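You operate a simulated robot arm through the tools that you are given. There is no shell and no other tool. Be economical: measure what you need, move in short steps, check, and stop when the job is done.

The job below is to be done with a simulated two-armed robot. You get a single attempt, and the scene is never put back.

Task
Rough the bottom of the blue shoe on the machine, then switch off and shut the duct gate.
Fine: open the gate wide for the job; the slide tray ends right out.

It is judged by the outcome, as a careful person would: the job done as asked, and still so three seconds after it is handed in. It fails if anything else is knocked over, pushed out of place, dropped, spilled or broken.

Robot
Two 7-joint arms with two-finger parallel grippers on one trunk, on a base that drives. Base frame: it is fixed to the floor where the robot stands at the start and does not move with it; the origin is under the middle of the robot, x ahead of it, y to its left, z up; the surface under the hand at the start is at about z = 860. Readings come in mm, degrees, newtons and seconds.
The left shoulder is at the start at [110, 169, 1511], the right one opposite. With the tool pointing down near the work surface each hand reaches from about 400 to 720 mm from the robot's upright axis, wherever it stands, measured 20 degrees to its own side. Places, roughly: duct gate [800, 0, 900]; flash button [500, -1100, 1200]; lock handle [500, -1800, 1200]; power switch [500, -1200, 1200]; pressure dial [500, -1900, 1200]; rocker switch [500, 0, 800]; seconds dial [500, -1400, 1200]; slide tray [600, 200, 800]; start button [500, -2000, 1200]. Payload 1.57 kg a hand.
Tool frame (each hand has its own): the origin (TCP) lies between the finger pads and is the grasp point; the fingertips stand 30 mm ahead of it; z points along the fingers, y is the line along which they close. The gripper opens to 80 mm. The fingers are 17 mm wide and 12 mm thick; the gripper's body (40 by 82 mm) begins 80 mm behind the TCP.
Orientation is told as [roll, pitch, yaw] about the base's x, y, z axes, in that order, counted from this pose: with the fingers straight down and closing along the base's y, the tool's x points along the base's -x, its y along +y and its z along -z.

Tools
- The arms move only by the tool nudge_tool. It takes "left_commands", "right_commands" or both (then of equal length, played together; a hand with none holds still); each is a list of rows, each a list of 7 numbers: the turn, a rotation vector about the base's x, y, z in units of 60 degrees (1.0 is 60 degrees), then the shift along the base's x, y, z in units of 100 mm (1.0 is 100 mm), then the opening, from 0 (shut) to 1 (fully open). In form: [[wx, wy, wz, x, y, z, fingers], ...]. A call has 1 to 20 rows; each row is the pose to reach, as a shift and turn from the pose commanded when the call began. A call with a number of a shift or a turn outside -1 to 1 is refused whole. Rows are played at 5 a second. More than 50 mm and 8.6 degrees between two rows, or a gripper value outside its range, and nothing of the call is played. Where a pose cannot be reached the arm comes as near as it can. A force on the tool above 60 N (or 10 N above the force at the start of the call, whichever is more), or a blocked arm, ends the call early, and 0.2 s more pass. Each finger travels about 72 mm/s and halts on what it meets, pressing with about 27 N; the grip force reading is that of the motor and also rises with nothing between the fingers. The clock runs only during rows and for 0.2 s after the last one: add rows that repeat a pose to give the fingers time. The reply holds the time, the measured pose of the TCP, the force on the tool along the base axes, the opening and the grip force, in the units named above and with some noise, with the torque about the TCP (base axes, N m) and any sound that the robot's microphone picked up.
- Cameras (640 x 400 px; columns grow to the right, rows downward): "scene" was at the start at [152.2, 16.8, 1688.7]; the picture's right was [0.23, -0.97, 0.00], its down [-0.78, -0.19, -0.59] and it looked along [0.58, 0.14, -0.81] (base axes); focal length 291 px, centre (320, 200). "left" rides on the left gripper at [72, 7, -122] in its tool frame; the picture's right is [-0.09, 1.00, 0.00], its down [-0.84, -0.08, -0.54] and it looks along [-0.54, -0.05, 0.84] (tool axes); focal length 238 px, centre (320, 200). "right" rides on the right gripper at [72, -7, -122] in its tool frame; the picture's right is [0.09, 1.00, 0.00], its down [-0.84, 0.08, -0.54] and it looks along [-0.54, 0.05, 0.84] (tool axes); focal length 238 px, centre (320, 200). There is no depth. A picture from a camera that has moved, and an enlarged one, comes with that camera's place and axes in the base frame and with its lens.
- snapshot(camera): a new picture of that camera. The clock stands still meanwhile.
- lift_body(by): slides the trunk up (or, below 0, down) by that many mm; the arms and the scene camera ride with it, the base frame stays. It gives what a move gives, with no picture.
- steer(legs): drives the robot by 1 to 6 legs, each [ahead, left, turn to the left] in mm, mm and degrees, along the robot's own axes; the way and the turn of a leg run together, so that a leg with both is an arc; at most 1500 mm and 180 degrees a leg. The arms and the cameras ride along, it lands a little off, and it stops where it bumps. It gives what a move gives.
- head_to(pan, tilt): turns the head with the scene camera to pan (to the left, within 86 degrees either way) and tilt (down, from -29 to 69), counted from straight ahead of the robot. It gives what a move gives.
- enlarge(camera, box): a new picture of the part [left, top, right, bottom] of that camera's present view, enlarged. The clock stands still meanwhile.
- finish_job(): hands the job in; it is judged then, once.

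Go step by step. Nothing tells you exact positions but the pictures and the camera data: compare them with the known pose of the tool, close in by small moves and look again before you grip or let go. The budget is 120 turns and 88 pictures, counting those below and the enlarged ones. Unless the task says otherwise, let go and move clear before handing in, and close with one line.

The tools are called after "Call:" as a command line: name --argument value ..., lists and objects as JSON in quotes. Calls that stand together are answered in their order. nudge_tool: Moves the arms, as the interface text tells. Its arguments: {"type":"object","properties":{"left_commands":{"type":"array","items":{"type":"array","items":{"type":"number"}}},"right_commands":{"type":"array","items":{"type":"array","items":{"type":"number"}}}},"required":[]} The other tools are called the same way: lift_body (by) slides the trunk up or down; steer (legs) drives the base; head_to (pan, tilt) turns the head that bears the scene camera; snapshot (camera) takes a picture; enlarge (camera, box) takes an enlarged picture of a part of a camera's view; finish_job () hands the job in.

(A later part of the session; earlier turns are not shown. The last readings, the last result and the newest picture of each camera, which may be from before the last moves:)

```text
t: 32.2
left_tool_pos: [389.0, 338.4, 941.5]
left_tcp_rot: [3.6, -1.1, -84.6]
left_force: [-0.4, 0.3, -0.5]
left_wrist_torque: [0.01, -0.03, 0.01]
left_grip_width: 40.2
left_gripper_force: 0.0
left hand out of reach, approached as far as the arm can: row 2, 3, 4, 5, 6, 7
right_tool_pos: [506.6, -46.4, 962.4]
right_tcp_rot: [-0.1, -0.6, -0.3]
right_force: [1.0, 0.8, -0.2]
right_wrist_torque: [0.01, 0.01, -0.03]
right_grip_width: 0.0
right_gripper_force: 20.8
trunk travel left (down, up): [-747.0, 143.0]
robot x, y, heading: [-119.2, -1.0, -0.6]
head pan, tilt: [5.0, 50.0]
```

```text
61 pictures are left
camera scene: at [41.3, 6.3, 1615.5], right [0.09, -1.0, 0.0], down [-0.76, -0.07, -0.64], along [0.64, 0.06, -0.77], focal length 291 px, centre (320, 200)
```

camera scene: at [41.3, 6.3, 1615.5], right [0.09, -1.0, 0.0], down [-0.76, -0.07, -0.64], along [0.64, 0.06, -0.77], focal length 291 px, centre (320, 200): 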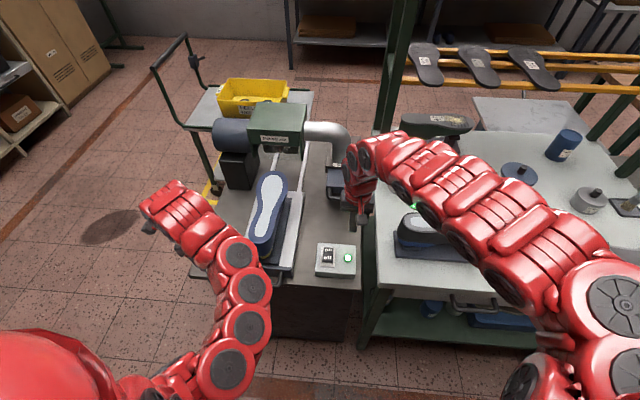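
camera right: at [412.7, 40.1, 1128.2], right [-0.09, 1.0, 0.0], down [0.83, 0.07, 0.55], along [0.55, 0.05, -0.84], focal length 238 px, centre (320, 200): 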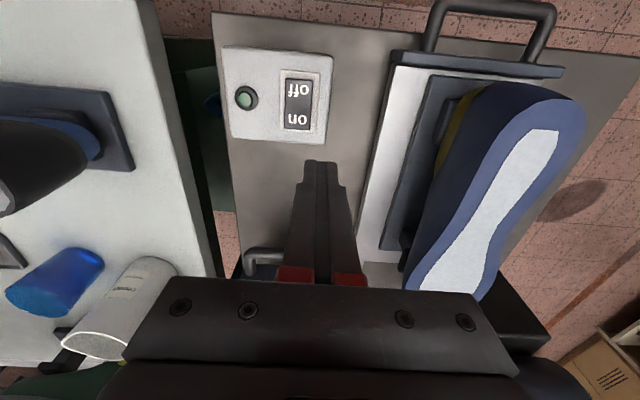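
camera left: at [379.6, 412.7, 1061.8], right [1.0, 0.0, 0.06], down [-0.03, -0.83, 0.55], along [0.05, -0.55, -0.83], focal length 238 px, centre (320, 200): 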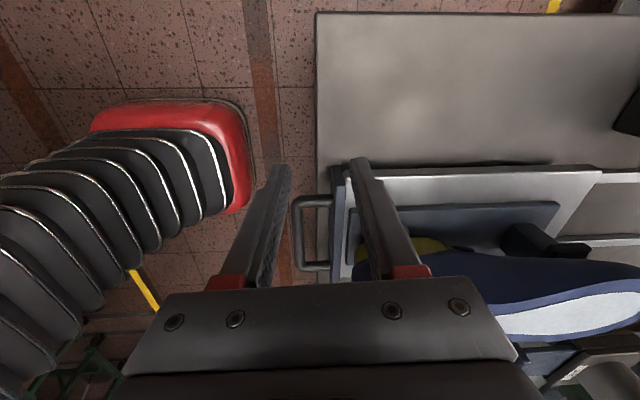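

The left hand is at its inner reach limit. I back the base 90 mm more to give it room; the tray can then be driven by arm and base.

Call:
steer --legs '[[-90, 0, 0]]'

Call:
nudge_tool --left_commands '[[0, 0, 0, 0.2, -0.2, 0, 0.5], [0, 0, 0, 0.4, -0.4, 0, 0.5], [0, 0, 0, 0.6, -0.6, 0, 0.5], [0, 0, 0, 0.7, -0.8, 0, 0.5], [0, 0, 0, 0.75, -1, 0, 0.5], [0, 0, 0, 0.75, -1, 0, 0.5]]'

```text
t: 33.4
left_tool_pos: [297.8, 339.7, 941.2]
left_tcp_rot: [3.5, -1.1, -84.4]
left_force: [0.2, -1.3, 0.8]
left_wrist_torque: [0.05, -0.04, 0.04]
left_grip_width: 39.7
left_gripper_force: 0.1
right_tool_pos: [418.3, -43.9, 962.4]
right_tcp_rot: [-0.1, -0.8, -0.2]
right_force: [-0.5, -0.3, 0.4]
right_wrist_torque: [0.01, -0.03, 0.02]
right_grip_width: 0.0
right_gripper_force: 21.5
trunk travel left (down, up): [-747.0, 143.0]
robot x, y, heading: [-205.6, -1.4, 0.2]
head pan, tilt: [5.0, 50.0]
```

```text
t: 34.8
left_tool_pos: [371.7, 241.9, 941.6]
left_tcp_rot: [3.6, -1.1, -84.5]
left_force: [-0.1, -0.3, 0.7]
left_wrist_torque: [-0.04, -0.01, 0.02]
left_grip_width: 40.0
left_gripper_force: 0.1
right_tool_pos: [418.0, -45.1, 961.1]
right_tcp_rot: [-0.1, -0.7, -0.2]
right_force: [-0.3, 0.0, -0.5]
right_wrist_torque: [0.01, 0.03, 0.0]
right_grip_width: 0.0
right_gripper_force: 21.1
trunk travel left (down, up): [-747.0, 143.0]
robot x, y, heading: [-207.1, 0.7, 0.3]
head pan, tilt: [5.0, 50.0]
```

I straighten the left tool's small tilt and move over the handle's middle, then look.

Call:
nudge_tool --left_commands '[[0.01, 0.03, -0.05, 0, -0.15, 0, 0.5], [0.018, 0.06, -0.092, 0, -0.33, 0, 0.5], [0.018, 0.06, -0.092, 0, -0.33, 0, 0.5]]'

Call:
snapshot --camera "left"

Call:
enlarge --camera "scene" --box '[180, 120, 420, 270]'

```text
t: 35.6
left_tool_pos: [371.7, 206.5, 939.7]
left_tcp_rot: [0.0, 0.1, -89.9]
left_force: [0.0, -0.3, 0.1]
left_wrist_torque: [-0.02, 0.01, 0.01]
left_grip_width: 40.0
left_gripper_force: 0.0
right_tool_pos: [416.9, -44.0, 962.4]
right_tcp_rot: [-0.2, -0.7, -0.2]
right_force: [-0.7, 0.3, 0.1]
right_wrist_torque: [0.0, 0.01, 0.02]
right_grip_width: 0.0
right_gripper_force: 21.5
trunk travel left (down, up): [-747.0, 143.0]
robot x, y, heading: [-207.1, 0.6, 0.2]
head pan, tilt: [5.0, 50.0]
```

```text
60 pictures are left
camera left: at [377.6, 279.3, 1062.4], right [1.0, -0.09, 0.0], down [-0.08, -0.84, 0.54], along [-0.05, -0.54, -0.84], focal length 238 px, centre (320, 200)
```

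left: 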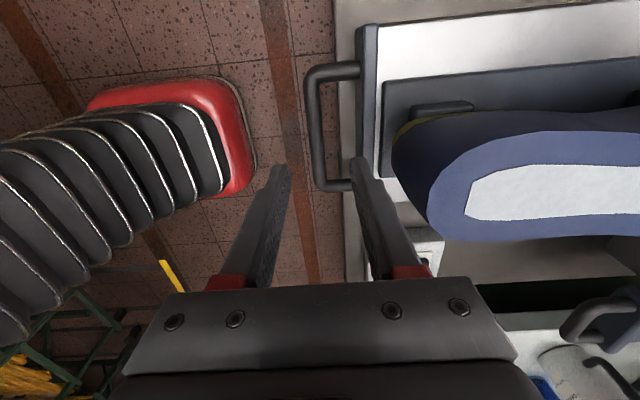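

```text
2.67 times, centred on (300, 195) of scene
camera zoom: at [-48.7, 6.9, 1615.6], right [0.09, -1.0, 0.0], down [-0.76, -0.07, -0.64], along [0.64, 0.06, -0.77], focal length 777 px, centre (373, 213)
```

zoom: 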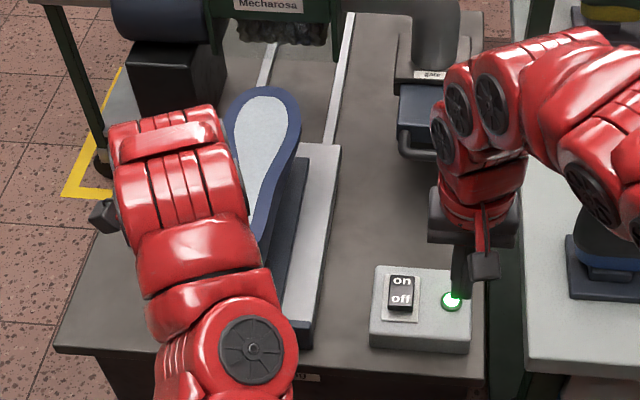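

The bar is at about [368, 209, 813], front plate at x≈415, near the table's edge. I descend over it, staying high on the bar so the fingertip clears the table.

Call:
nudge_tool --left_commands '[[0, 0, 0, -0.02, 0.02, -0.25, 0.5], [0, 0, 0, -0.03, 0.02, -0.5, 0.5], [0, 0, 0, -0.03, 0.02, -0.75, 0.5], [0, 0, 0, -0.03, 0.02, -0.9, 0.5], [0, 0, 0, -0.03, 0.02, -0.9, 0.5]]'

Call:
snapshot --camera "left"

```text
t: 36.8
left_tool_pos: [370.2, 208.9, 851.2]
left_tcp_rot: [0.0, 0.1, -89.9]
left_force: [0.0, -0.9, -0.6]
left_wrist_torque: [-0.02, 0.0, 0.01]
left_grip_width: 40.2
left_gripper_force: 0.0
right_tool_pos: [417.2, -43.9, 962.3]
right_tcp_rot: [-0.1, -0.8, -0.3]
right_force: [0.3, -0.6, 0.0]
right_wrist_torque: [0.02, -0.02, 0.0]
right_grip_width: 0.0
right_gripper_force: 20.7
trunk travel left (down, up): [-747.0, 143.0]
robot x, y, heading: [-206.1, 0.2, -0.1]
head pan, tilt: [5.0, 50.0]
```

```text
58 pictures are left
camera left: at [375.3, 280.5, 973.0], right [1.0, -0.09, 0.0], down [-0.08, -0.84, 0.54], along [-0.05, -0.54, -0.84], focal length 238 px, centre (320, 200)
```

left: 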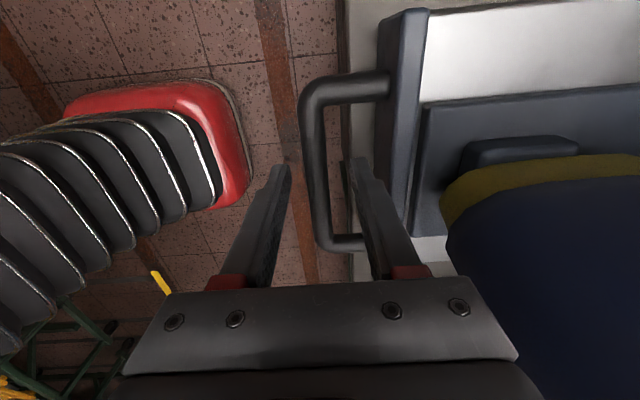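

The bar sits between the fingers. I go down another 20 mm and close.

Call:
nudge_tool --left_commands '[[0, 0, 0, -0.02, 0, -0.1, 0.5], [0, 0, 0, -0.02, 0, -0.2, 0.5], [0, 0, 0, -0.02, 0, -0.2, 0.3], [0, 0, 0, -0.02, 0, -0.2, 0.0], [0, 0, 0, -0.02, 0, -0.2, 0.0], [0, 0, 0, -0.02, 0, -0.2, 0.0]]'

Call:
snapshot --camera "left"

```text
t: 38.2
left_tool_pos: [368.0, 208.6, 832.4]
left_tcp_rot: [0.1, 0.1, -89.9]
left_force: [6.4, 0.1, 3.5]
left_wrist_torque: [-0.19, -0.01, 0.55]
left_grip_width: 14.8
left_gripper_force: 30.9
right_tool_pos: [417.7, -42.9, 961.6]
right_tcp_rot: [-0.2, -0.6, -0.2]
right_force: [0.1, 0.3, 0.6]
right_wrist_torque: [-0.01, -0.04, 0.02]
right_grip_width: 0.0
right_gripper_force: 20.8
trunk travel left (down, up): [-747.0, 143.0]
robot x, y, heading: [-206.6, 0.1, 0.1]
head pan, tilt: [5.0, 50.0]
```

```text
57 pictures are left
camera left: at [373.9, 281.2, 953.7], right [1.0, -0.09, 0.0], down [-0.08, -0.84, 0.54], along [-0.05, -0.54, -0.84], focal length 238 px, centre (320, 200)
```

left: 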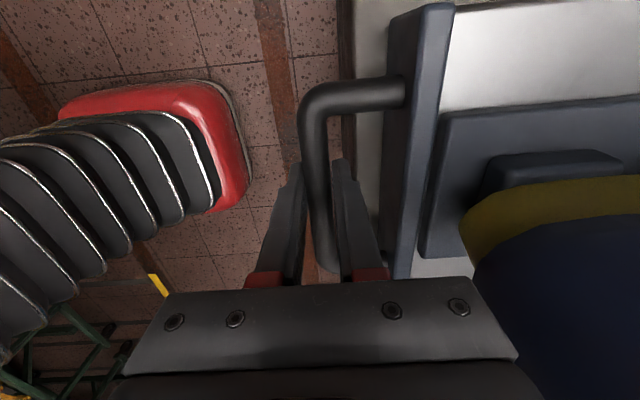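

Gripped on the tray handle. I push the tray in steadily, listening and watching the force.

Call:
nudge_tool --left_commands '[[0, 0, 0, 0.1, 0, 0, 0], [0, 0, 0, 0.2, 0, 0, 0], [0, 0, 0, 0.3, 0, 0, 0], [0, 0, 0, 0.4, 0, 0, 0], [0, 0, 0, 0.5, 0, 0, 0], [0, 0, 0, 0.6, 0, 0, 0], [0, 0, 0, 0.7, 0, 0, 0], [0, 0, 0, 0.8, 0, 0, 0], [0, 0, 0, 0.9, 0, 0, 0], [0, 0, 0, 1, 0, 0, 0]]'

Call:
snapshot --camera "left"

Call:
snapshot --camera "scene"

```text
t: 40.4
left_tool_pos: [470.0, 209.4, 831.5]
left_tcp_rot: [0.1, 0.1, -89.8]
left_force: [-4.4, -2.3, -14.8]
left_wrist_torque: [0.64, -0.41, 0.53]
left_grip_width: 14.7
left_gripper_force: 31.0
right_tool_pos: [419.4, -44.0, 960.9]
right_tcp_rot: [-0.1, -0.6, -0.2]
right_force: [0.5, 0.2, -0.6]
right_wrist_torque: [0.03, 0.01, -0.02]
right_grip_width: 0.0
right_gripper_force: 21.3
trunk travel left (down, up): [-747.0, 143.0]
robot x, y, heading: [-203.1, 2.2, 0.2]
head pan, tilt: [5.0, 50.0]
```

```text
56 pictures are left
camera left: at [475.3, 281.3, 953.2], right [1.0, -0.09, 0.0], down [-0.08, -0.84, 0.54], along [-0.05, -0.54, -0.84], focal length 238 px, centre (320, 200)
```

left: 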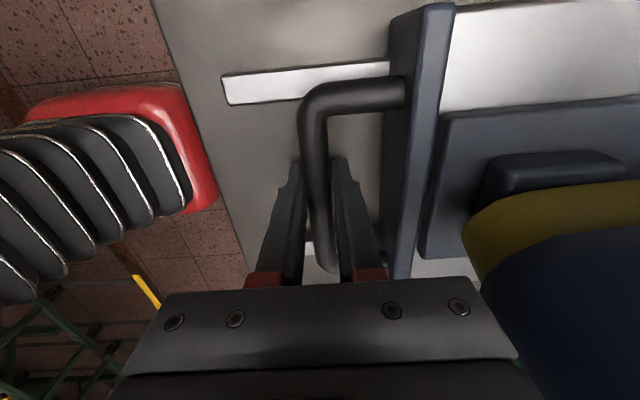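

```text
55 pictures are left
camera scene: at [-46.8, 6.5, 1615.1], right [0.09, -1.0, 0.0], down [-0.76, -0.07, -0.64], along [0.64, 0.06, -0.77], focal length 291 px, centre (320, 200)
```

scene: 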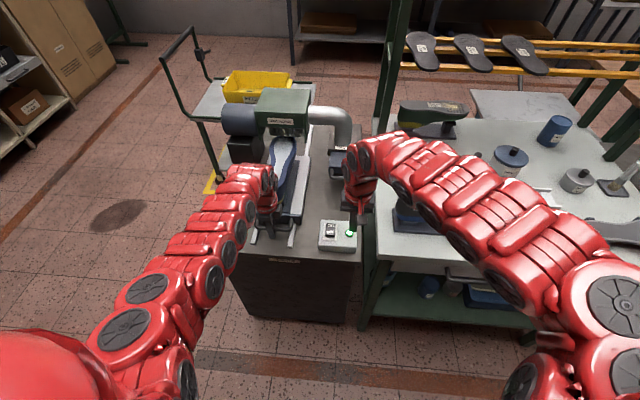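

The tray slides on its rails. I continue inward more slowly.

Call:
nudge_tool --left_commands '[[0, 0, 0, 0.06, 0, -0.02, 0], [0, 0, 0, 0.12, 0, -0.02, 0], [0, 0, 0, 0.18, 0, -0.02, 0], [0, 0, 0, 0.24, 0, -0.02, 0], [0, 0, 0, 0.3, 0, -0.02, 0], [0, 0, 0, 0.36, 0, -0.02, 0], [0, 0, 0, 0.42, 0, -0.02, 0], [0, 0, 0, 0.48, 0, -0.02, 0], [0, 0, 0, 0.54, 0, -0.02, 0], [0, 0, 0, 0.6, 0, -0.02, 0], [0, 0, 0, 0.66, 0, -0.02, 0], [0, 0, 0, 0.72, 0, -0.02, 0], [0, 0, 0, 0.78, 0, -0.02, 0], [0, 0, 0, 0.84, 0, -0.02, 0], [0, 0, 0, 0.9, 0, -0.02, 0]]'

Call:
enlarge --camera "scene" --box '[180, 60, 420, 210]'

```text
t: 43.6
left_tool_pos: [484.1, 209.3, 837.7]
left_tcp_rot: [0.0, 0.1, -89.9]
left_force: [0.8, 8.7, -21.8]
left_wrist_torque: [0.11, -0.2, 0.35]
left_grip_width: 14.8
left_gripper_force: 30.9
left hand out of reach, approached as far as the arm can: row 3, 4, 5, 6, 7, 8, 9, 10, 11, 12, 13, 14, 15
right_tool_pos: [419.7, -42.2, 961.8]
right_tcp_rot: [-0.2, -0.6, -0.2]
right_force: [0.6, -0.6, 0.0]
right_wrist_torque: [0.01, -0.02, 0.01]
right_grip_width: 0.2
right_gripper_force: 21.4
trunk travel left (down, up): [-747.0, 143.0]
robot x, y, heading: [-206.9, 0.6, -0.0]
head pan, tilt: [5.0, 50.0]
```

```text
2.67 times, centred on (300, 135) of scene
camera zoom: at [-45.5, 9.0, 1615.2], right [0.09, -1.0, 0.0], down [-0.76, -0.07, -0.64], along [0.64, 0.06, -0.77], focal length 777 px, centre (373, 373)
```

zoom: 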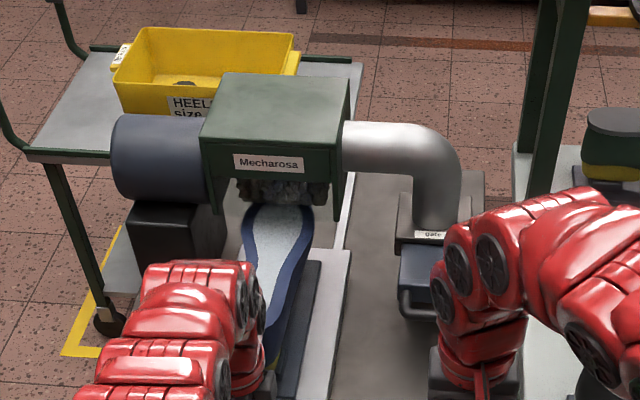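

The toe is at the brush and the left arm is at its outer limit. The hood front is near x 745, so I tilt the gripped hand back 30 degrees about the bar to keep the wrist clear of the hood, and lift the right hand a bit; then I will push with the base.

Call:
nudge_tool --left_commands '[[0, 0, 0, -0.02, 0, -0.05, 0], [0, -0.12, 0, -0.04, 0, -0.06, 0], [0, -0.24, 0, -0.07, 0, -0.06, 0], [0, -0.36, 0, -0.1, 0, -0.06, 0], [0, -0.48, 0, -0.12, 0, -0.06, 0], [0, -0.5, 0, -0.12, 0, -0.06, 0]]' --right_commands '[[0, 0, 0, 0, 0, 0.1, 0], [0, 0, 0, 0, -0.1, 0.2, 0], [0, 0, 0, 0, -0.2, 0.3, 0], [0, 0, 0, 0, -0.2, 0.4, 0], [0, 0, 0, 0, -0.2, 0.5, 0], [0, 0, 0, 0, -0.2, 0.5, 0]]'

Call:
snapshot --camera "left"

```text
t: 44.1
left_tool_pos: [475.8, 208.1, 830.3]
left_tcp_rot: [1.6, 0.8, -90.9]
left_force: [-5.0, -2.3, 15.1]
left_wrist_torque: [0.43, 0.95, 0.37]
left_grip_width: 14.9
left_gripper_force: 31.2
right_tool_pos: [419.1, -48.2, 977.3]
right_tcp_rot: [-0.3, -0.4, -0.1]
right_force: [0.4, 0.1, 0.9]
right_wrist_torque: [-0.05, 0.02, -0.04]
right_grip_width: 0.2
right_gripper_force: 21.5
right hand out of reach, approached as far as the arm can: row 2
trunk travel left (down, up): [-747.0, 143.0]
robot x, y, heading: [-207.5, -3.2, 0.0]
head pan, tilt: [5.0, 50.0]
stopped in row 2 (left hand): the force on the tool passed its limit at 266 N (the readings are from after the stop); the commanded pose is now the measured one
```

```text
53 pictures are left
camera left: at [480.0, 278.2, 953.6], right [0.99, -0.11, 0.03], down [-0.11, -0.84, 0.53], along [-0.04, -0.53, -0.85], focal length 238 px, centre (320, 200)
```

left: 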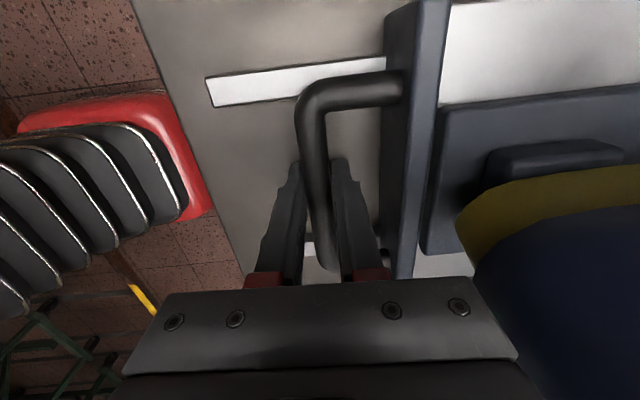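

A force spike stopped the turn; nothing looks disturbed. I give up tilting while gripped and instead push straight with the base, in a short leg first.

Call:
steer --legs '[[70, 0, 0]]'

Call:
snapshot --camera "scene"

```text
t: 45.1
left_tool_pos: [535.9, 208.4, 831.0]
left_tcp_rot: [1.1, 0.8, -91.0]
left_force: [2.6, -0.8, -9.4]
left_wrist_torque: [0.44, -0.2, 0.57]
left_grip_width: 15.2
left_gripper_force: 31.4
right_tool_pos: [480.4, -45.7, 975.1]
right_tcp_rot: [-0.3, -0.4, -0.2]
right_force: [0.0, 0.0, -0.3]
right_wrist_torque: [0.0, 0.0, -0.05]
right_grip_width: 0.0
right_gripper_force: 20.8
trunk travel left (down, up): [-747.0, 143.0]
robot x, y, heading: [-147.7, -0.9, 0.2]
head pan, tilt: [5.0, 50.0]
stopped in leg 1: the force on the tool passed its limit at 104 N (the readings are from after the stop); the commanded pose is now the measured one
```

```text
52 pictures are left
camera scene: at [10.9, 7.5, 1615.1], right [0.09, -1.0, 0.0], down [-0.76, -0.07, -0.64], along [0.64, 0.06, -0.77], focal length 291 px, centre (320, 200)
```

scene: 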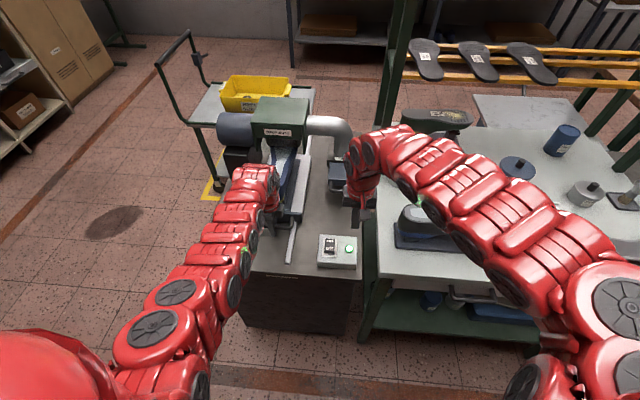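

It stopped at 104 N with about 168 mm of tray travel. I look closely to see whether this is the tray's end stop.

Call:
enlarge --camera "scene" --box '[200, 80, 360, 180]'

Call:
snapshot --camera "left"

Call:
snapshot --camera "right"

```text
4.00 times, centred on (280, 130) of scene
camera zoom: at [10.9, 7.5, 1615.1], right [0.09, -1.0, 0.0], down [-0.76, -0.07, -0.64], along [0.64, 0.06, -0.77], focal length 1166 px, centre (480, 480)
```

zoom: 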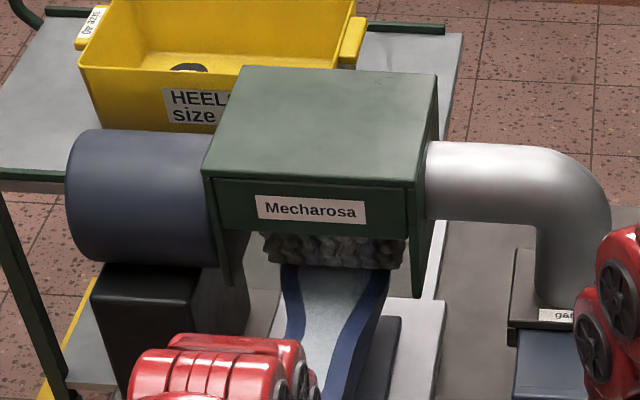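

```text
50 pictures are left
camera left: at [540.4, 278.5, 953.4], right [0.99, -0.11, 0.02], down [-0.1, -0.84, 0.53], along [-0.04, -0.53, -0.85], focal length 238 px, centre (320, 200)
```

left: 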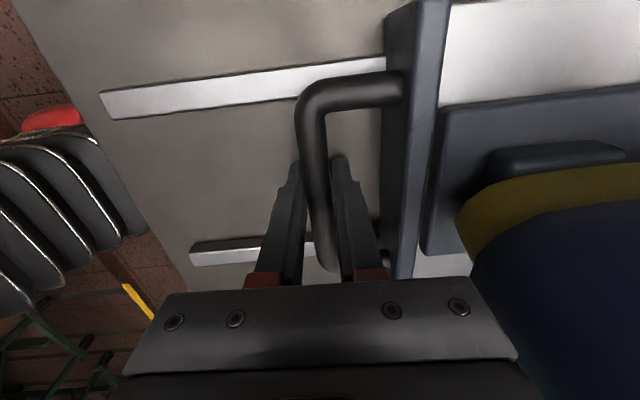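

```text
49 pictures are left
camera right: at [407.3, -52.6, 1096.8], right [-0.09, 1.0, -0.01], down [0.83, 0.08, 0.55], along [0.54, 0.04, -0.84], focal length 238 px, centre (320, 200)
```

right: 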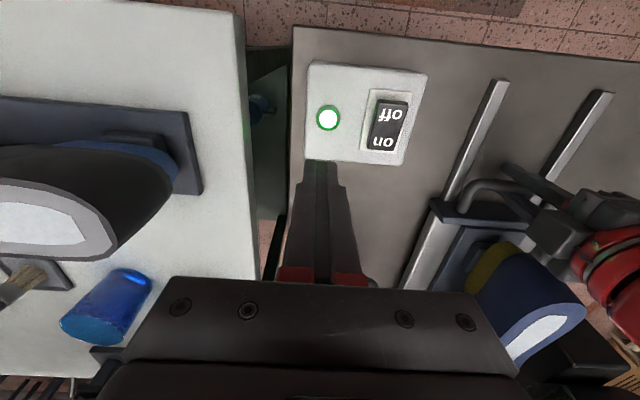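

Unclear whether that was the stop or brush drag. I try another short push to see if it advances.

Call:
steer --legs '[[25, 0, 0]]'

```text
t: 45.9
left_tool_pos: [561.0, 208.2, 831.4]
left_tcp_rot: [1.1, 0.7, -91.1]
left_force: [7.1, -2.4, -9.6]
left_wrist_torque: [0.11, -0.2, 0.56]
left_grip_width: 15.1
left_gripper_force: 31.3
right_tool_pos: [504.6, -46.3, 974.9]
right_tcp_rot: [-0.4, -0.2, -0.1]
right_force: [-0.8, -0.3, 0.7]
right_wrist_torque: [0.03, -0.04, 0.01]
right_grip_width: 0.0
right_gripper_force: 21.9
trunk travel left (down, up): [-747.0, 143.0]
robot x, y, heading: [-122.8, -2.2, 0.3]
head pan, tilt: [5.0, 50.0]
```

It advanced freely, so there is more travel. I continue in short pushes.

Call:
steer --legs '[[40, 0, 0]]'

Call:
steer --legs '[[40, 0, 0]]'

Call:
enlarge --camera "scene" --box '[180, 80, 420, 230]'

```text
t: 46.8
left_tool_pos: [600.5, 208.3, 830.8]
left_tcp_rot: [1.0, 0.7, -91.0]
left_force: [2.6, -1.6, -8.9]
left_wrist_torque: [-0.09, -0.3, 0.55]
left_grip_width: 15.4
left_gripper_force: 31.3
right_tool_pos: [546.1, -45.8, 975.9]
right_tcp_rot: [-0.3, -0.2, -0.1]
right_force: [-0.6, 0.8, -0.2]
right_wrist_torque: [-0.02, 0.0, 0.01]
right_grip_width: 0.1
right_gripper_force: 21.0
trunk travel left (down, up): [-747.0, 143.0]
robot x, y, heading: [-81.1, 0.7, 0.1]
head pan, tilt: [5.0, 50.0]
```

```text
t: 47.7
left_tool_pos: [640.2, 206.8, 831.0]
left_tcp_rot: [0.9, 0.5, -91.2]
left_force: [3.9, 3.2, -7.2]
left_wrist_torque: [0.0, -0.29, 0.54]
left_grip_width: 15.2
left_gripper_force: 31.0
right_tool_pos: [584.8, -46.2, 974.0]
right_tcp_rot: [-0.3, -0.3, -0.3]
right_force: [0.2, -0.5, -0.7]
right_wrist_torque: [0.02, 0.0, -0.03]
right_grip_width: 0.0
right_gripper_force: 21.6
trunk travel left (down, up): [-747.0, 143.0]
robot x, y, heading: [-45.1, 2.0, 0.2]
head pan, tilt: [5.0, 50.0]
```

```text
2.67 times, centred on (300, 155) of scene
camera zoom: at [115.5, 8.7, 1615.5], right [0.09, -1.0, 0.0], down [-0.76, -0.07, -0.64], along [0.64, 0.06, -0.77], focal length 777 px, centre (373, 320)
```

zoom: 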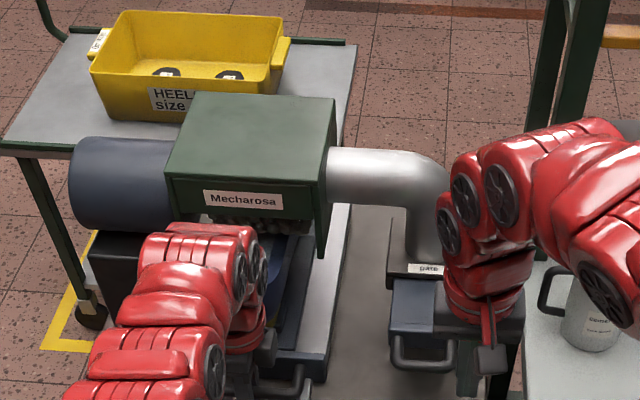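

Tray travel is about 272 mm and the shoe is well under the brush; the wrist still has some 60 mm to the hood. I push 30 mm more and check.

Call:
steer --legs '[[30, 0, 0]]'

Call:
enlarge --camera "scene" --box '[180, 80, 420, 230]'

Call:
snapshot --camera "left"

Call:
snapshot --camera "right"

```text
t: 48.5
left_tool_pos: [669.4, 208.5, 832.1]
left_tcp_rot: [1.0, 0.6, -91.1]
left_force: [5.2, -1.7, -7.8]
left_wrist_torque: [0.01, -0.28, 0.49]
left_grip_width: 15.0
left_gripper_force: 31.0
right_tool_pos: [614.8, -45.8, 974.8]
right_tcp_rot: [-0.3, -0.3, -0.1]
right_force: [0.5, 0.5, 0.7]
right_wrist_torque: [-0.03, 0.0, -0.01]
right_grip_width: 0.0
right_gripper_force: 21.7
trunk travel left (down, up): [-747.0, 143.0]
robot x, y, heading: [-13.4, 0.7, 0.3]
head pan, tilt: [5.0, 50.0]
```

```text
2.67 times, centred on (300, 155) of scene
camera zoom: at [145.6, 8.4, 1615.4], right [0.09, -1.0, 0.0], down [-0.76, -0.07, -0.64], along [0.64, 0.06, -0.77], focal length 777 px, centre (373, 320)
```

zoom: 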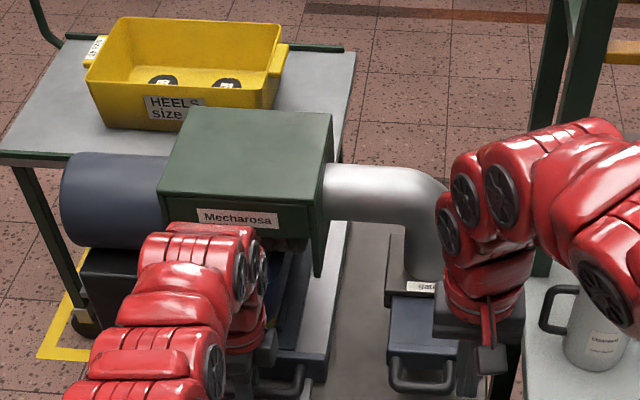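

```text
46 pictures are left
camera left: at [674.6, 278.8, 953.8], right [0.99, -0.11, 0.01], down [-0.1, -0.84, 0.53], along [-0.05, -0.53, -0.85], focal length 238 px, centre (320, 200)
```

left: 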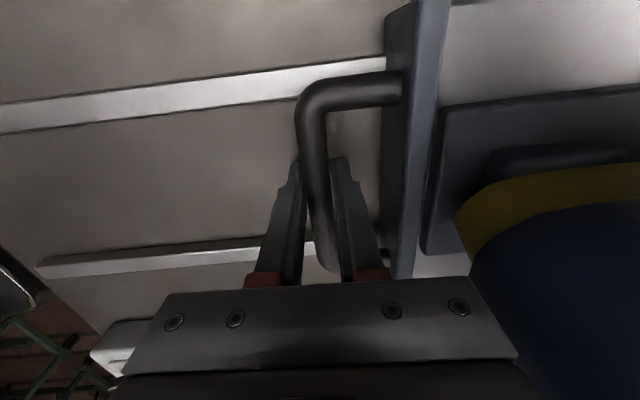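

```text
45 pictures are left
camera right: at [541.6, -51.4, 1096.9], right [-0.09, 1.0, -0.01], down [0.83, 0.08, 0.55], along [0.54, 0.04, -0.84], focal length 238 px, centre (320, 200)
```

right: 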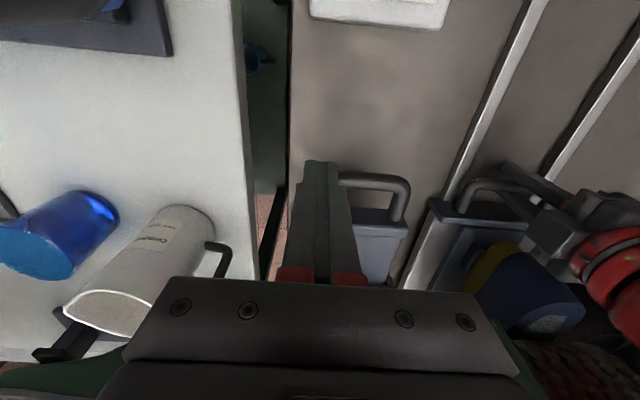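

The brush is now close to the heel end. I enlarge that part to judge how much sole is left.

Call:
enlarge --camera "right" --box '[440, 200, 640, 400]'

```text
2.00 times, centred on (540, 300) of right
camera zoom: at [541.6, -51.4, 1096.9], right [-0.09, 1.0, -0.01], down [0.83, 0.08, 0.55], along [0.54, 0.04, -0.84], focal length 477 px, centre (-120, 0)
```

zoom: 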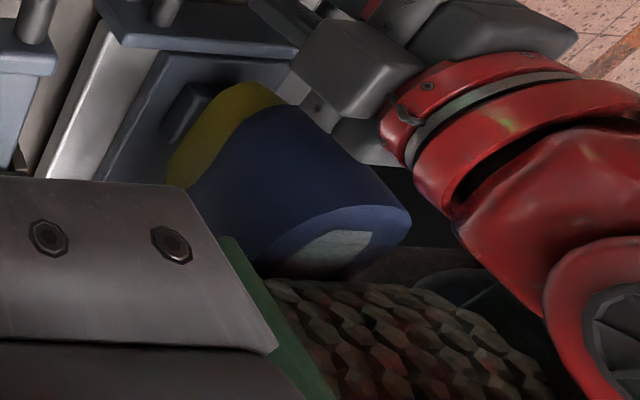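

A strip of the heel is still in front of the brush, so about 70 mm more travel is needed. I release, lift off, tilt the hand back 30 degrees so the wrist clears the hood, and then regrip.

Call:
nudge_tool --left_commands '[[0, 0, 0, 0, 0, 0, 0.34], [0, 0, 0, 0, 0, 0, 0.34], [0, 0, 0, 0, 0, 0.2, 0.34], [0, 0, 0, -0.1, 0, 0.4, 0.34], [0, 0, 0, -0.3, 0, 0.6, 0.34], [0, 0, 0, -0.5, 0, 0.6, 0.34], [0, 0, 0, -0.5, 0, 0.6, 0.34]]'

Call:
nudge_tool --left_commands '[[0, -0.1, 0, 0, 0, 0, 0.34], [0, -0.2, 0, 0, 0, 0, 0.34], [0, -0.3, 0, 0, 0, 0, 0.34], [0, -0.4, 0, 0, 0, 0, 0.34], [0, -0.48, 0, 0, 0, 0, 0.34], [0, -0.48, 0, 0, 0, 0, 0.34]]'

Call:
snapshot --camera "left"

Call:
enlarge --camera "scene" --box '[180, 80, 420, 230]'

```text
t: 50.1
left_tool_pos: [619.7, 206.9, 890.4]
left_tcp_rot: [0.9, 0.7, -91.2]
left_force: [-0.5, 0.1, 0.6]
left_wrist_torque: [0.0, 0.01, 0.05]
left_grip_width: 27.1
left_gripper_force: 0.0
right_tool_pos: [614.4, -47.0, 975.7]
right_tcp_rot: [-0.4, -0.3, -0.3]
right_force: [0.1, -0.4, 0.1]
right_wrist_torque: [0.02, 0.01, 0.0]
right_grip_width: 0.1
right_gripper_force: 21.3
trunk travel left (down, up): [-747.0, 143.0]
robot x, y, heading: [-17.0, -0.8, 0.3]
head pan, tilt: [5.0, 50.0]
```

```text
t: 51.5
left_tool_pos: [619.0, 206.7, 892.9]
left_tcp_rot: [29.9, 1.1, -90.7]
left_force: [-0.4, -0.2, 0.1]
left_wrist_torque: [0.01, -0.01, -0.02]
left_grip_width: 27.3
left_gripper_force: 0.0
right_tool_pos: [613.0, -45.3, 974.6]
right_tcp_rot: [-0.4, -0.3, -0.1]
right_force: [0.2, -0.8, 0.1]
right_wrist_torque: [0.03, 0.01, 0.01]
right_grip_width: 0.2
right_gripper_force: 21.2
trunk travel left (down, up): [-747.0, 143.0]
robot x, y, heading: [-11.7, 0.6, 0.4]
head pan, tilt: [5.0, 50.0]
```

```text
43 pictures are left
camera left: at [564.0, 278.5, 1002.9], right [0.86, -0.11, 0.49], down [-0.35, -0.84, 0.42], along [0.37, -0.53, -0.76], focal length 238 px, centre (320, 200)
```

left: 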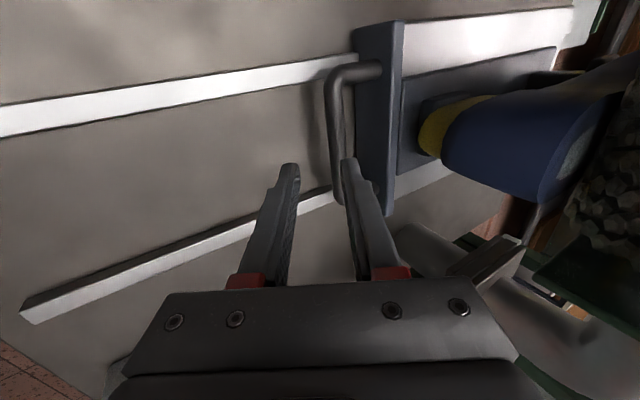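

```text
2.67 times, centred on (300, 155) of scene
camera zoom: at [144.4, 8.1, 1615.5], right [0.09, -1.0, 0.0], down [-0.76, -0.07, -0.64], along [0.64, 0.06, -0.77], focal length 777 px, centre (373, 320)
```

zoom: 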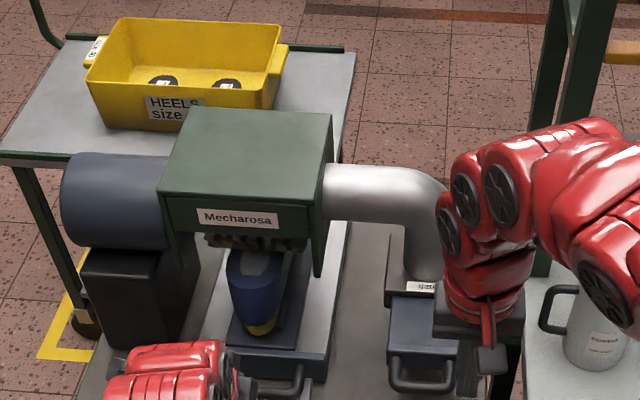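

The hand is tilted and clear. I enlarge both views to fix the bar's position before regripping.

Call:
enlarge --camera "left" --box '[240, 40, 440, 240]'

Call:
enlarge --camera "right" --box '[400, 140, 560, 240]'

```text
2.00 times, centred on (340, 140) of left
camera zoom: at [564.0, 278.5, 1002.9], right [0.86, -0.11, 0.49], down [-0.35, -0.84, 0.42], along [0.37, -0.53, -0.76], focal length 477 px, centre (280, 320)
```

zoom: 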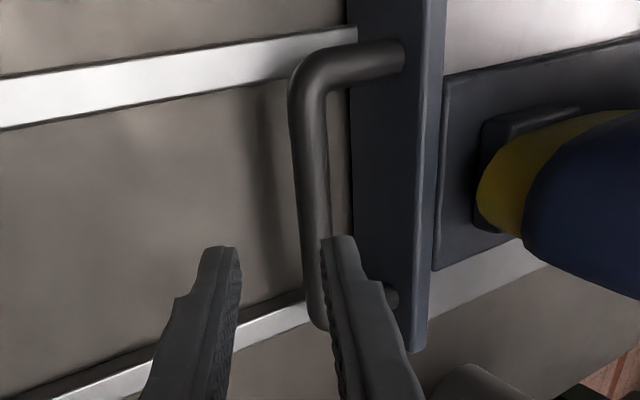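

```text
4.00 times, centred on (480, 190) of right
camera zoom: at [540.9, -51.6, 1097.4], right [-0.09, 1.0, -0.01], down [0.83, 0.08, 0.55], along [0.54, 0.04, -0.84], focal length 953 px, centre (-320, 240)
```

zoom: 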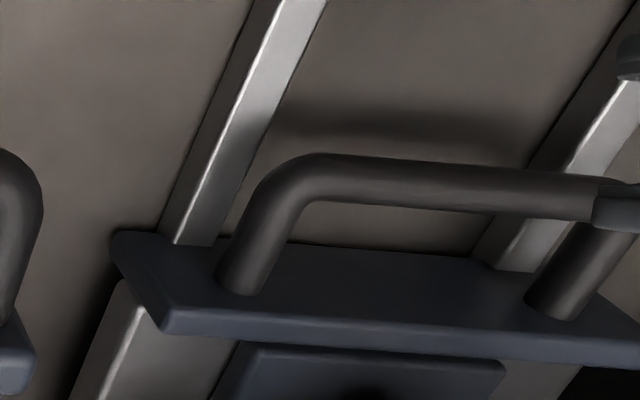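

Triangulating both views puts the bar at [673, 211, 824]. I approach along the tilted finger direction and check before closing.

Call:
nudge_tool --left_commands '[[0, 0, 0, 0.12, 0.02, -0.06, 0.34], [0, 0, 0, 0.24, 0.04, -0.13, 0.34], [0, 0, 0, 0.33, 0.04, -0.28, 0.34], [0, 0, 0, 0.41, 0.04, -0.42, 0.34], [0, 0, 0, 0.46, 0.04, -0.52, 0.34], [0, 0, 0, 0.46, 0.04, -0.52, 0.34]]'

Call:
snapshot --camera "left"

```text
t: 52.9
left_tool_pos: [663.2, 211.9, 840.2]
left_tcp_rot: [29.7, 1.0, -90.8]
left_force: [-0.4, 0.7, 0.5]
left_wrist_torque: [-0.03, -0.01, 0.01]
left_grip_width: 27.2
left_gripper_force: 0.0
right_tool_pos: [612.9, -45.1, 975.1]
right_tcp_rot: [-0.4, -0.3, -0.2]
right_force: [-0.2, 0.6, 0.6]
right_wrist_torque: [-0.02, 0.01, 0.0]
right_grip_width: 0.0
right_gripper_force: 21.4
trunk travel left (down, up): [-747.0, 143.0]
robot x, y, heading: [-15.3, -0.5, 0.5]
head pan, tilt: [5.0, 50.0]
```

```text
39 pictures are left
camera left: at [609.2, 282.6, 950.7], right [0.86, -0.11, 0.49], down [-0.35, -0.84, 0.42], along [0.37, -0.53, -0.76], focal length 238 px, centre (320, 200)
```

left: 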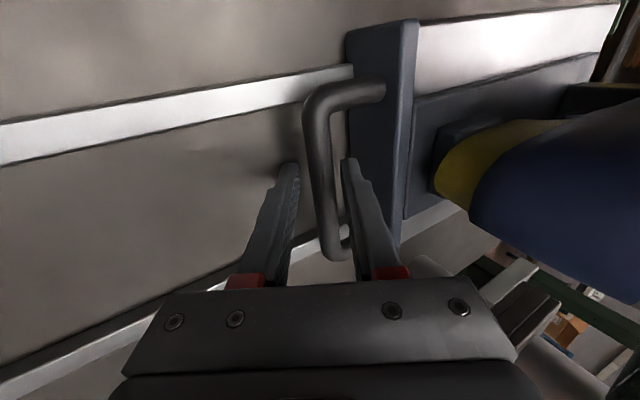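

The bar lies between the fingers. I close on it.

Call:
nudge_tool --left_commands '[[0, 0, 0, 0, 0, 0, 0.1], [0, 0, 0, 0, 0, 0, 0], [0, 0, 0, 0, 0, 0, 0], [0, 0, 0, 0, 0, 0, 0]]'

Call:
nudge_tool --left_commands '[[0, 0, 0, 0.06, 0, 0, 0], [0, 0, 0, 0.12, 0, 0, 0], [0, 0, 0, 0.18, 0, 0, 0], [0, 0, 0, 0.24, 0, 0, 0], [0, 0, 0, 0.3, 0, 0, 0]]'

Call:
enlarge --camera "scene" --box '[180, 80, 420, 230]'

```text
t: 53.9
left_tool_pos: [664.5, 212.1, 841.3]
left_tcp_rot: [29.9, 1.1, -90.7]
left_force: [26.8, 1.4, -1.4]
left_wrist_torque: [-0.05, -0.23, 0.55]
left_grip_width: 15.1
left_gripper_force: 31.1
right_tool_pos: [614.2, -46.4, 975.6]
right_tcp_rot: [-0.3, -0.2, -0.3]
right_force: [-0.3, -0.7, 0.6]
right_wrist_torque: [-0.03, -0.04, 0.0]
right_grip_width: 0.0
right_gripper_force: 22.1
trunk travel left (down, up): [-747.0, 143.0]
robot x, y, heading: [-14.4, 2.2, 0.4]
head pan, tilt: [5.0, 50.0]
```

```text
t: 55.1
left_tool_pos: [693.1, 211.6, 841.3]
left_tcp_rot: [29.7, 1.0, -90.7]
left_force: [14.4, -0.7, -5.9]
left_wrist_torque: [-0.06, -0.24, 0.56]
left_grip_width: 14.9
left_gripper_force: 31.0
right_tool_pos: [612.6, -47.1, 976.8]
right_tcp_rot: [-0.3, -0.4, -0.1]
right_force: [-0.2, 0.8, 0.2]
right_wrist_torque: [-0.01, -0.03, 0.0]
right_grip_width: 0.0
right_gripper_force: 21.4
trunk travel left (down, up): [-747.0, 143.0]
robot x, y, heading: [-13.3, -1.6, -0.1]
head pan, tilt: [5.0, 50.0]
```

```text
2.67 times, centred on (300, 155) of scene
camera zoom: at [141.9, 7.6, 1615.8], right [0.09, -1.0, 0.0], down [-0.76, -0.07, -0.64], along [0.64, 0.06, -0.77], focal length 777 px, centre (373, 320)
```

zoom: 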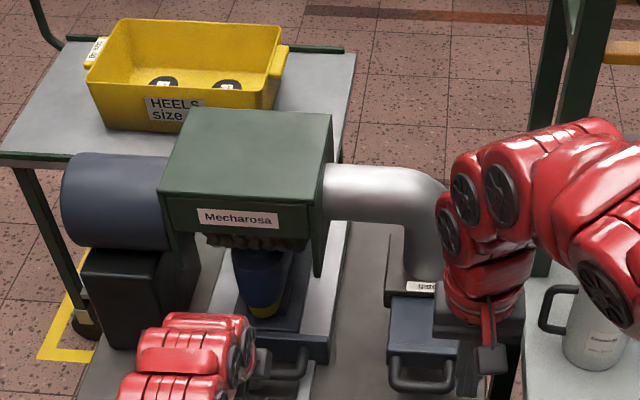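

The tray goes on in and the wrist stays well clear of the hood. I push on for the last part.

Call:
nudge_tool --left_commands '[[0, 0, 0, 0.06, 0, 0, 0], [0, 0, 0, 0.12, 0, 0, 0], [0, 0, 0, 0.18, 0, 0, 0], [0, 0, 0, 0.24, 0, 0, 0], [0, 0, 0, 0.3, 0, 0, 0], [0, 0, 0, 0.36, 0, 0, 0], [0, 0, 0, 0.42, 0, 0, 0], [0, 0, 0, 0.48, 0, 0, 0]]'

Call:
enlarge --camera "scene" --box '[220, 120, 340, 220]'

Call:
enlarge --camera "right" --box '[440, 200, 640, 400]'

```text
t: 56.9
left_tool_pos: [741.1, 212.9, 840.6]
left_tcp_rot: [29.8, 1.2, -90.7]
left_force: [16.6, -1.7, -11.9]
left_wrist_torque: [-0.46, -0.28, 0.33]
left_grip_width: 15.3
left_gripper_force: 31.0
right_tool_pos: [613.4, -46.9, 976.5]
right_tcp_rot: [-0.3, -0.3, -0.1]
right_force: [-0.2, -0.7, 0.9]
right_wrist_torque: [0.0, -0.04, -0.01]
right_grip_width: 0.1
right_gripper_force: 21.0
trunk travel left (down, up): [-747.0, 143.0]
robot x, y, heading: [-11.4, 3.5, 0.2]
head pan, tilt: [5.0, 50.0]
```

```text
4.00 times, centred on (280, 170) of scene
camera zoom: at [142.2, 7.6, 1615.8], right [0.09, -1.0, 0.0], down [-0.76, -0.07, -0.64], along [0.64, 0.06, -0.77], focal length 1166 px, centre (480, 320)
```

zoom: 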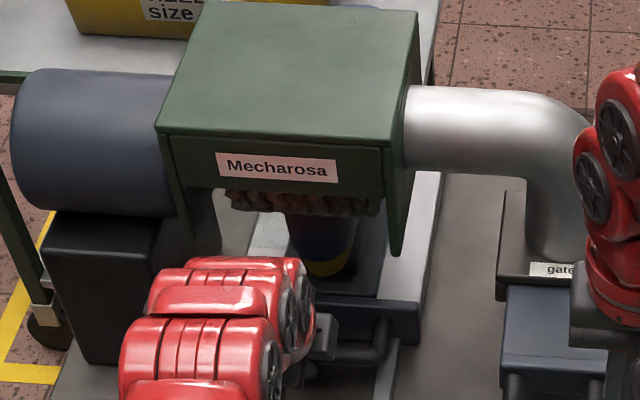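

```text
2.00 times, centred on (540, 300) of right
camera zoom: at [539.4, -52.0, 1098.2], right [-0.09, 1.0, -0.01], down [0.83, 0.08, 0.55], along [0.55, 0.04, -0.84], focal length 477 px, centre (-120, 0)
```

zoom: 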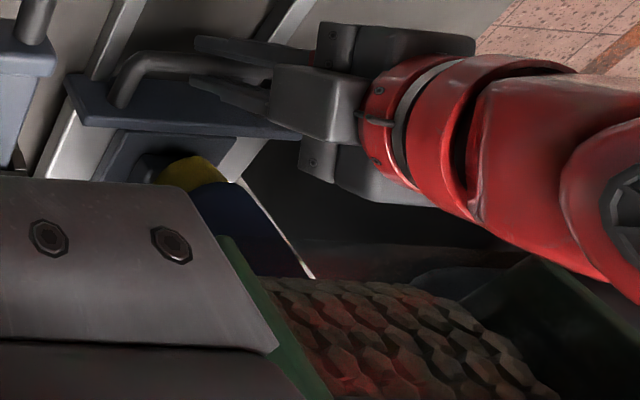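

Only the heel's edge remains in front of the brush. I push a bit further, to the stop if there is one.

Call:
nudge_tool --left_commands '[[0, 0, 0, 0.06, 0, 0, 0], [0, 0, 0, 0.12, 0, 0, 0], [0, 0, 0, 0.18, 0, 0, 0], [0, 0, 0, 0.24, 0, 0, 0], [0, 0, 0, 0.3, 0, 0, 0], [0, 0, 0, 0.36, 0, 0, 0]]'

Call:
enlarge --camera "right" --box '[440, 200, 640, 400]'

Call:
enlarge --camera "scene" --box '[220, 120, 340, 220]'

```text
t: 57.8
left_tool_pos: [748.2, 214.1, 835.2]
left_tcp_rot: [28.4, 1.1, -90.6]
left_force: [-20.3, -1.1, 18.2]
left_wrist_torque: [-0.84, 0.93, 0.19]
left_grip_width: 14.7
left_gripper_force: 31.2
right_tool_pos: [607.2, -45.5, 978.7]
right_tcp_rot: [-0.4, -0.6, -0.2]
right_force: [0.1, 0.4, -0.8]
right_wrist_torque: [0.0, -0.03, -0.02]
right_grip_width: 0.0
right_gripper_force: 21.0
trunk travel left (down, up): [-747.0, 143.0]
robot x, y, heading: [-14.8, 4.0, 0.4]
head pan, tilt: [5.0, 50.0]
stopped in row 4 (left hand): the force on the tool passed its limit at 64 N (the readings are from after the stop); the commanded pose is now the measured one
```

```text
2.00 times, centred on (540, 300) of right
camera zoom: at [534.3, -51.7, 1100.6], right [-0.09, 1.0, -0.01], down [0.83, 0.08, 0.55], along [0.55, 0.05, -0.83], focal length 477 px, centre (-120, 0)
```

zoom: 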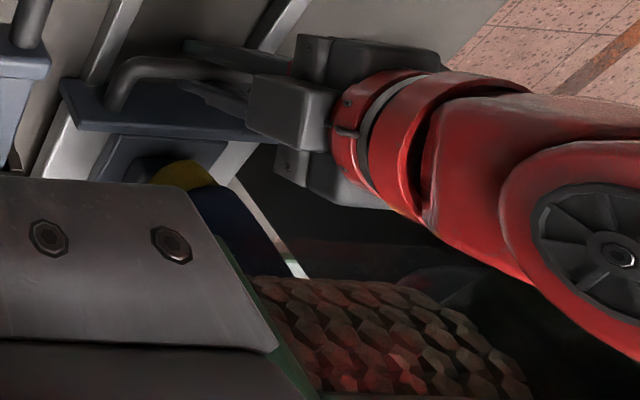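

```text
4.00 times, centred on (280, 170) of scene
camera zoom: at [135.0, 7.2, 1616.8], right [0.09, -1.0, 0.0], down [-0.76, -0.07, -0.65], along [0.64, 0.06, -0.76], focal length 1166 px, centre (480, 320)
```

zoom: 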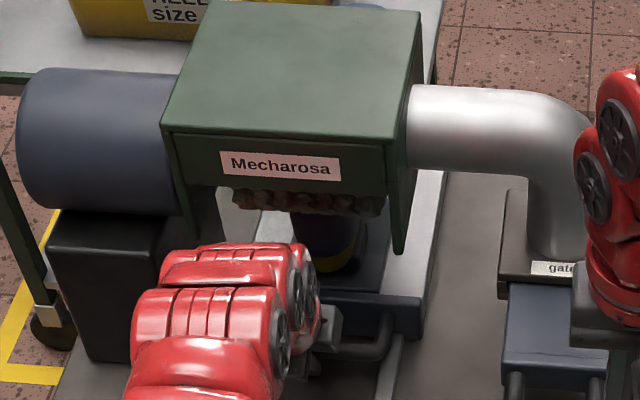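

That was the tray's end stop, so the whole sole has passed under the brush. Now I pull the tray back out at the same slow pace.

Call:
nudge_tool --left_commands '[[0, 0, 0, -0.06, 0, 0.03, 0], [0, 0, 0, -0.12, -0.01, 0.05, 0], [0, 0, 0, -0.18, -0.01, 0.05, 0], [0, 0, 0, -0.24, -0.01, 0.05, 0], [0, 0, 0, -0.3, -0.01, 0.05, 0], [0, 0, 0, -0.36, -0.01, 0.05, 0], [0, 0, 0, -0.42, -0.01, 0.05, 0], [0, 0, 0, -0.48, -0.01, 0.05, 0], [0, 0, 0, -0.54, -0.01, 0.05, 0], [0, 0, 0, -0.6, -0.01, 0.05, 0], [0, 0, 0, -0.66, -0.01, 0.05, 0], [0, 0, 0, -0.72, -0.01, 0.05, 0], [0, 0, 0, -0.78, -0.01, 0.05, 0], [0, 0, 0, -0.84, -0.01, 0.05, 0], [0, 0, 0, -0.9, -0.01, 0.05, 0]]'

Call:
enlarge --camera "right" --box '[440, 200, 640, 400]'

```text
t: 61.0
left_tool_pos: [663.7, 212.4, 835.2]
left_tcp_rot: [28.3, 1.1, -90.5]
left_force: [26.2, 6.0, -7.9]
left_wrist_torque: [0.06, -0.15, 0.64]
left_grip_width: 14.9
left_gripper_force: 30.4
right_tool_pos: [611.7, -44.5, 975.4]
right_tcp_rot: [-0.3, -0.4, -0.1]
right_force: [-0.1, -0.6, 0.5]
right_wrist_torque: [0.02, -0.03, 0.03]
right_grip_width: 0.2
right_gripper_force: 21.8
trunk travel left (down, up): [-747.0, 143.0]
robot x, y, heading: [-13.4, 2.2, 0.5]
head pan, tilt: [5.0, 50.0]
```

```text
2.00 times, centred on (540, 300) of right
camera zoom: at [540.3, -50.5, 1097.2], right [-0.09, 1.0, -0.01], down [0.83, 0.08, 0.55], along [0.54, 0.04, -0.84], focal length 477 px, centre (-120, 0)
```

zoom: 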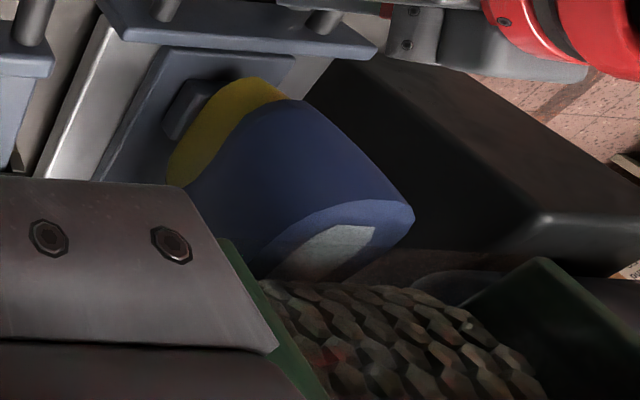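

The tray is coming out smoothly. I keep pulling.

Call:
nudge_tool --left_commands '[[0, 0, 0, -0.06, 0, 0, 0], [0, 0, 0, -0.12, 0, 0, 0], [0, 0, 0, -0.18, 0, 0, 0], [0, 0, 0, -0.24, 0, 0, 0], [0, 0, 0, -0.3, 0, 0, 0], [0, 0, 0, -0.36, 0, 0, 0], [0, 0, 0, -0.42, 0, 0, 0], [0, 0, 0, -0.48, 0, 0, 0], [0, 0, 0, -0.54, 0, 0, 0], [0, 0, 0, -0.6, 0, 0, 0], [0, 0, 0, -0.66, 0, 0, 0], [0, 0, 0, -0.72, 0, 0, 0], [0, 0, 0, -0.78, 0, 0, 0], [0, 0, 0, -0.84, 0, 0, 0]]'

Call:
enlarge --camera "scene" --box '[180, 110, 420, 260]'

```text
t: 64.0
left_tool_pos: [579.6, 212.7, 835.4]
left_tcp_rot: [28.2, 1.1, -90.6]
left_force: [22.8, 2.9, -4.7]
left_wrist_torque: [0.2, -0.15, 0.7]
left_grip_width: 15.0
left_gripper_force: 31.2
right_tool_pos: [612.4, -44.9, 974.9]
right_tcp_rot: [-0.3, -0.1, -0.2]
right_force: [-0.3, 0.1, 0.5]
right_wrist_torque: [0.01, -0.01, 0.0]
right_grip_width: 0.0
right_gripper_force: 21.2
trunk travel left (down, up): [-747.0, 143.0]
robot x, y, heading: [-13.1, 3.5, 0.1]
head pan, tilt: [5.0, 50.0]
```

```text
2.67 times, centred on (300, 185) of scene
camera zoom: at [143.6, 9.2, 1615.6], right [0.09, -1.0, 0.0], down [-0.76, -0.07, -0.64], along [0.64, 0.06, -0.77], focal length 777 px, centre (373, 240)
```

zoom: 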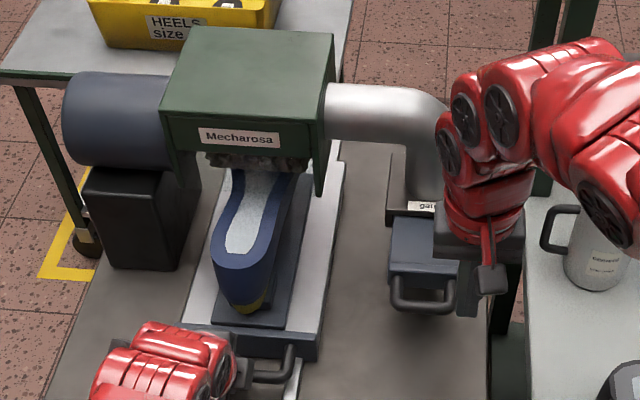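

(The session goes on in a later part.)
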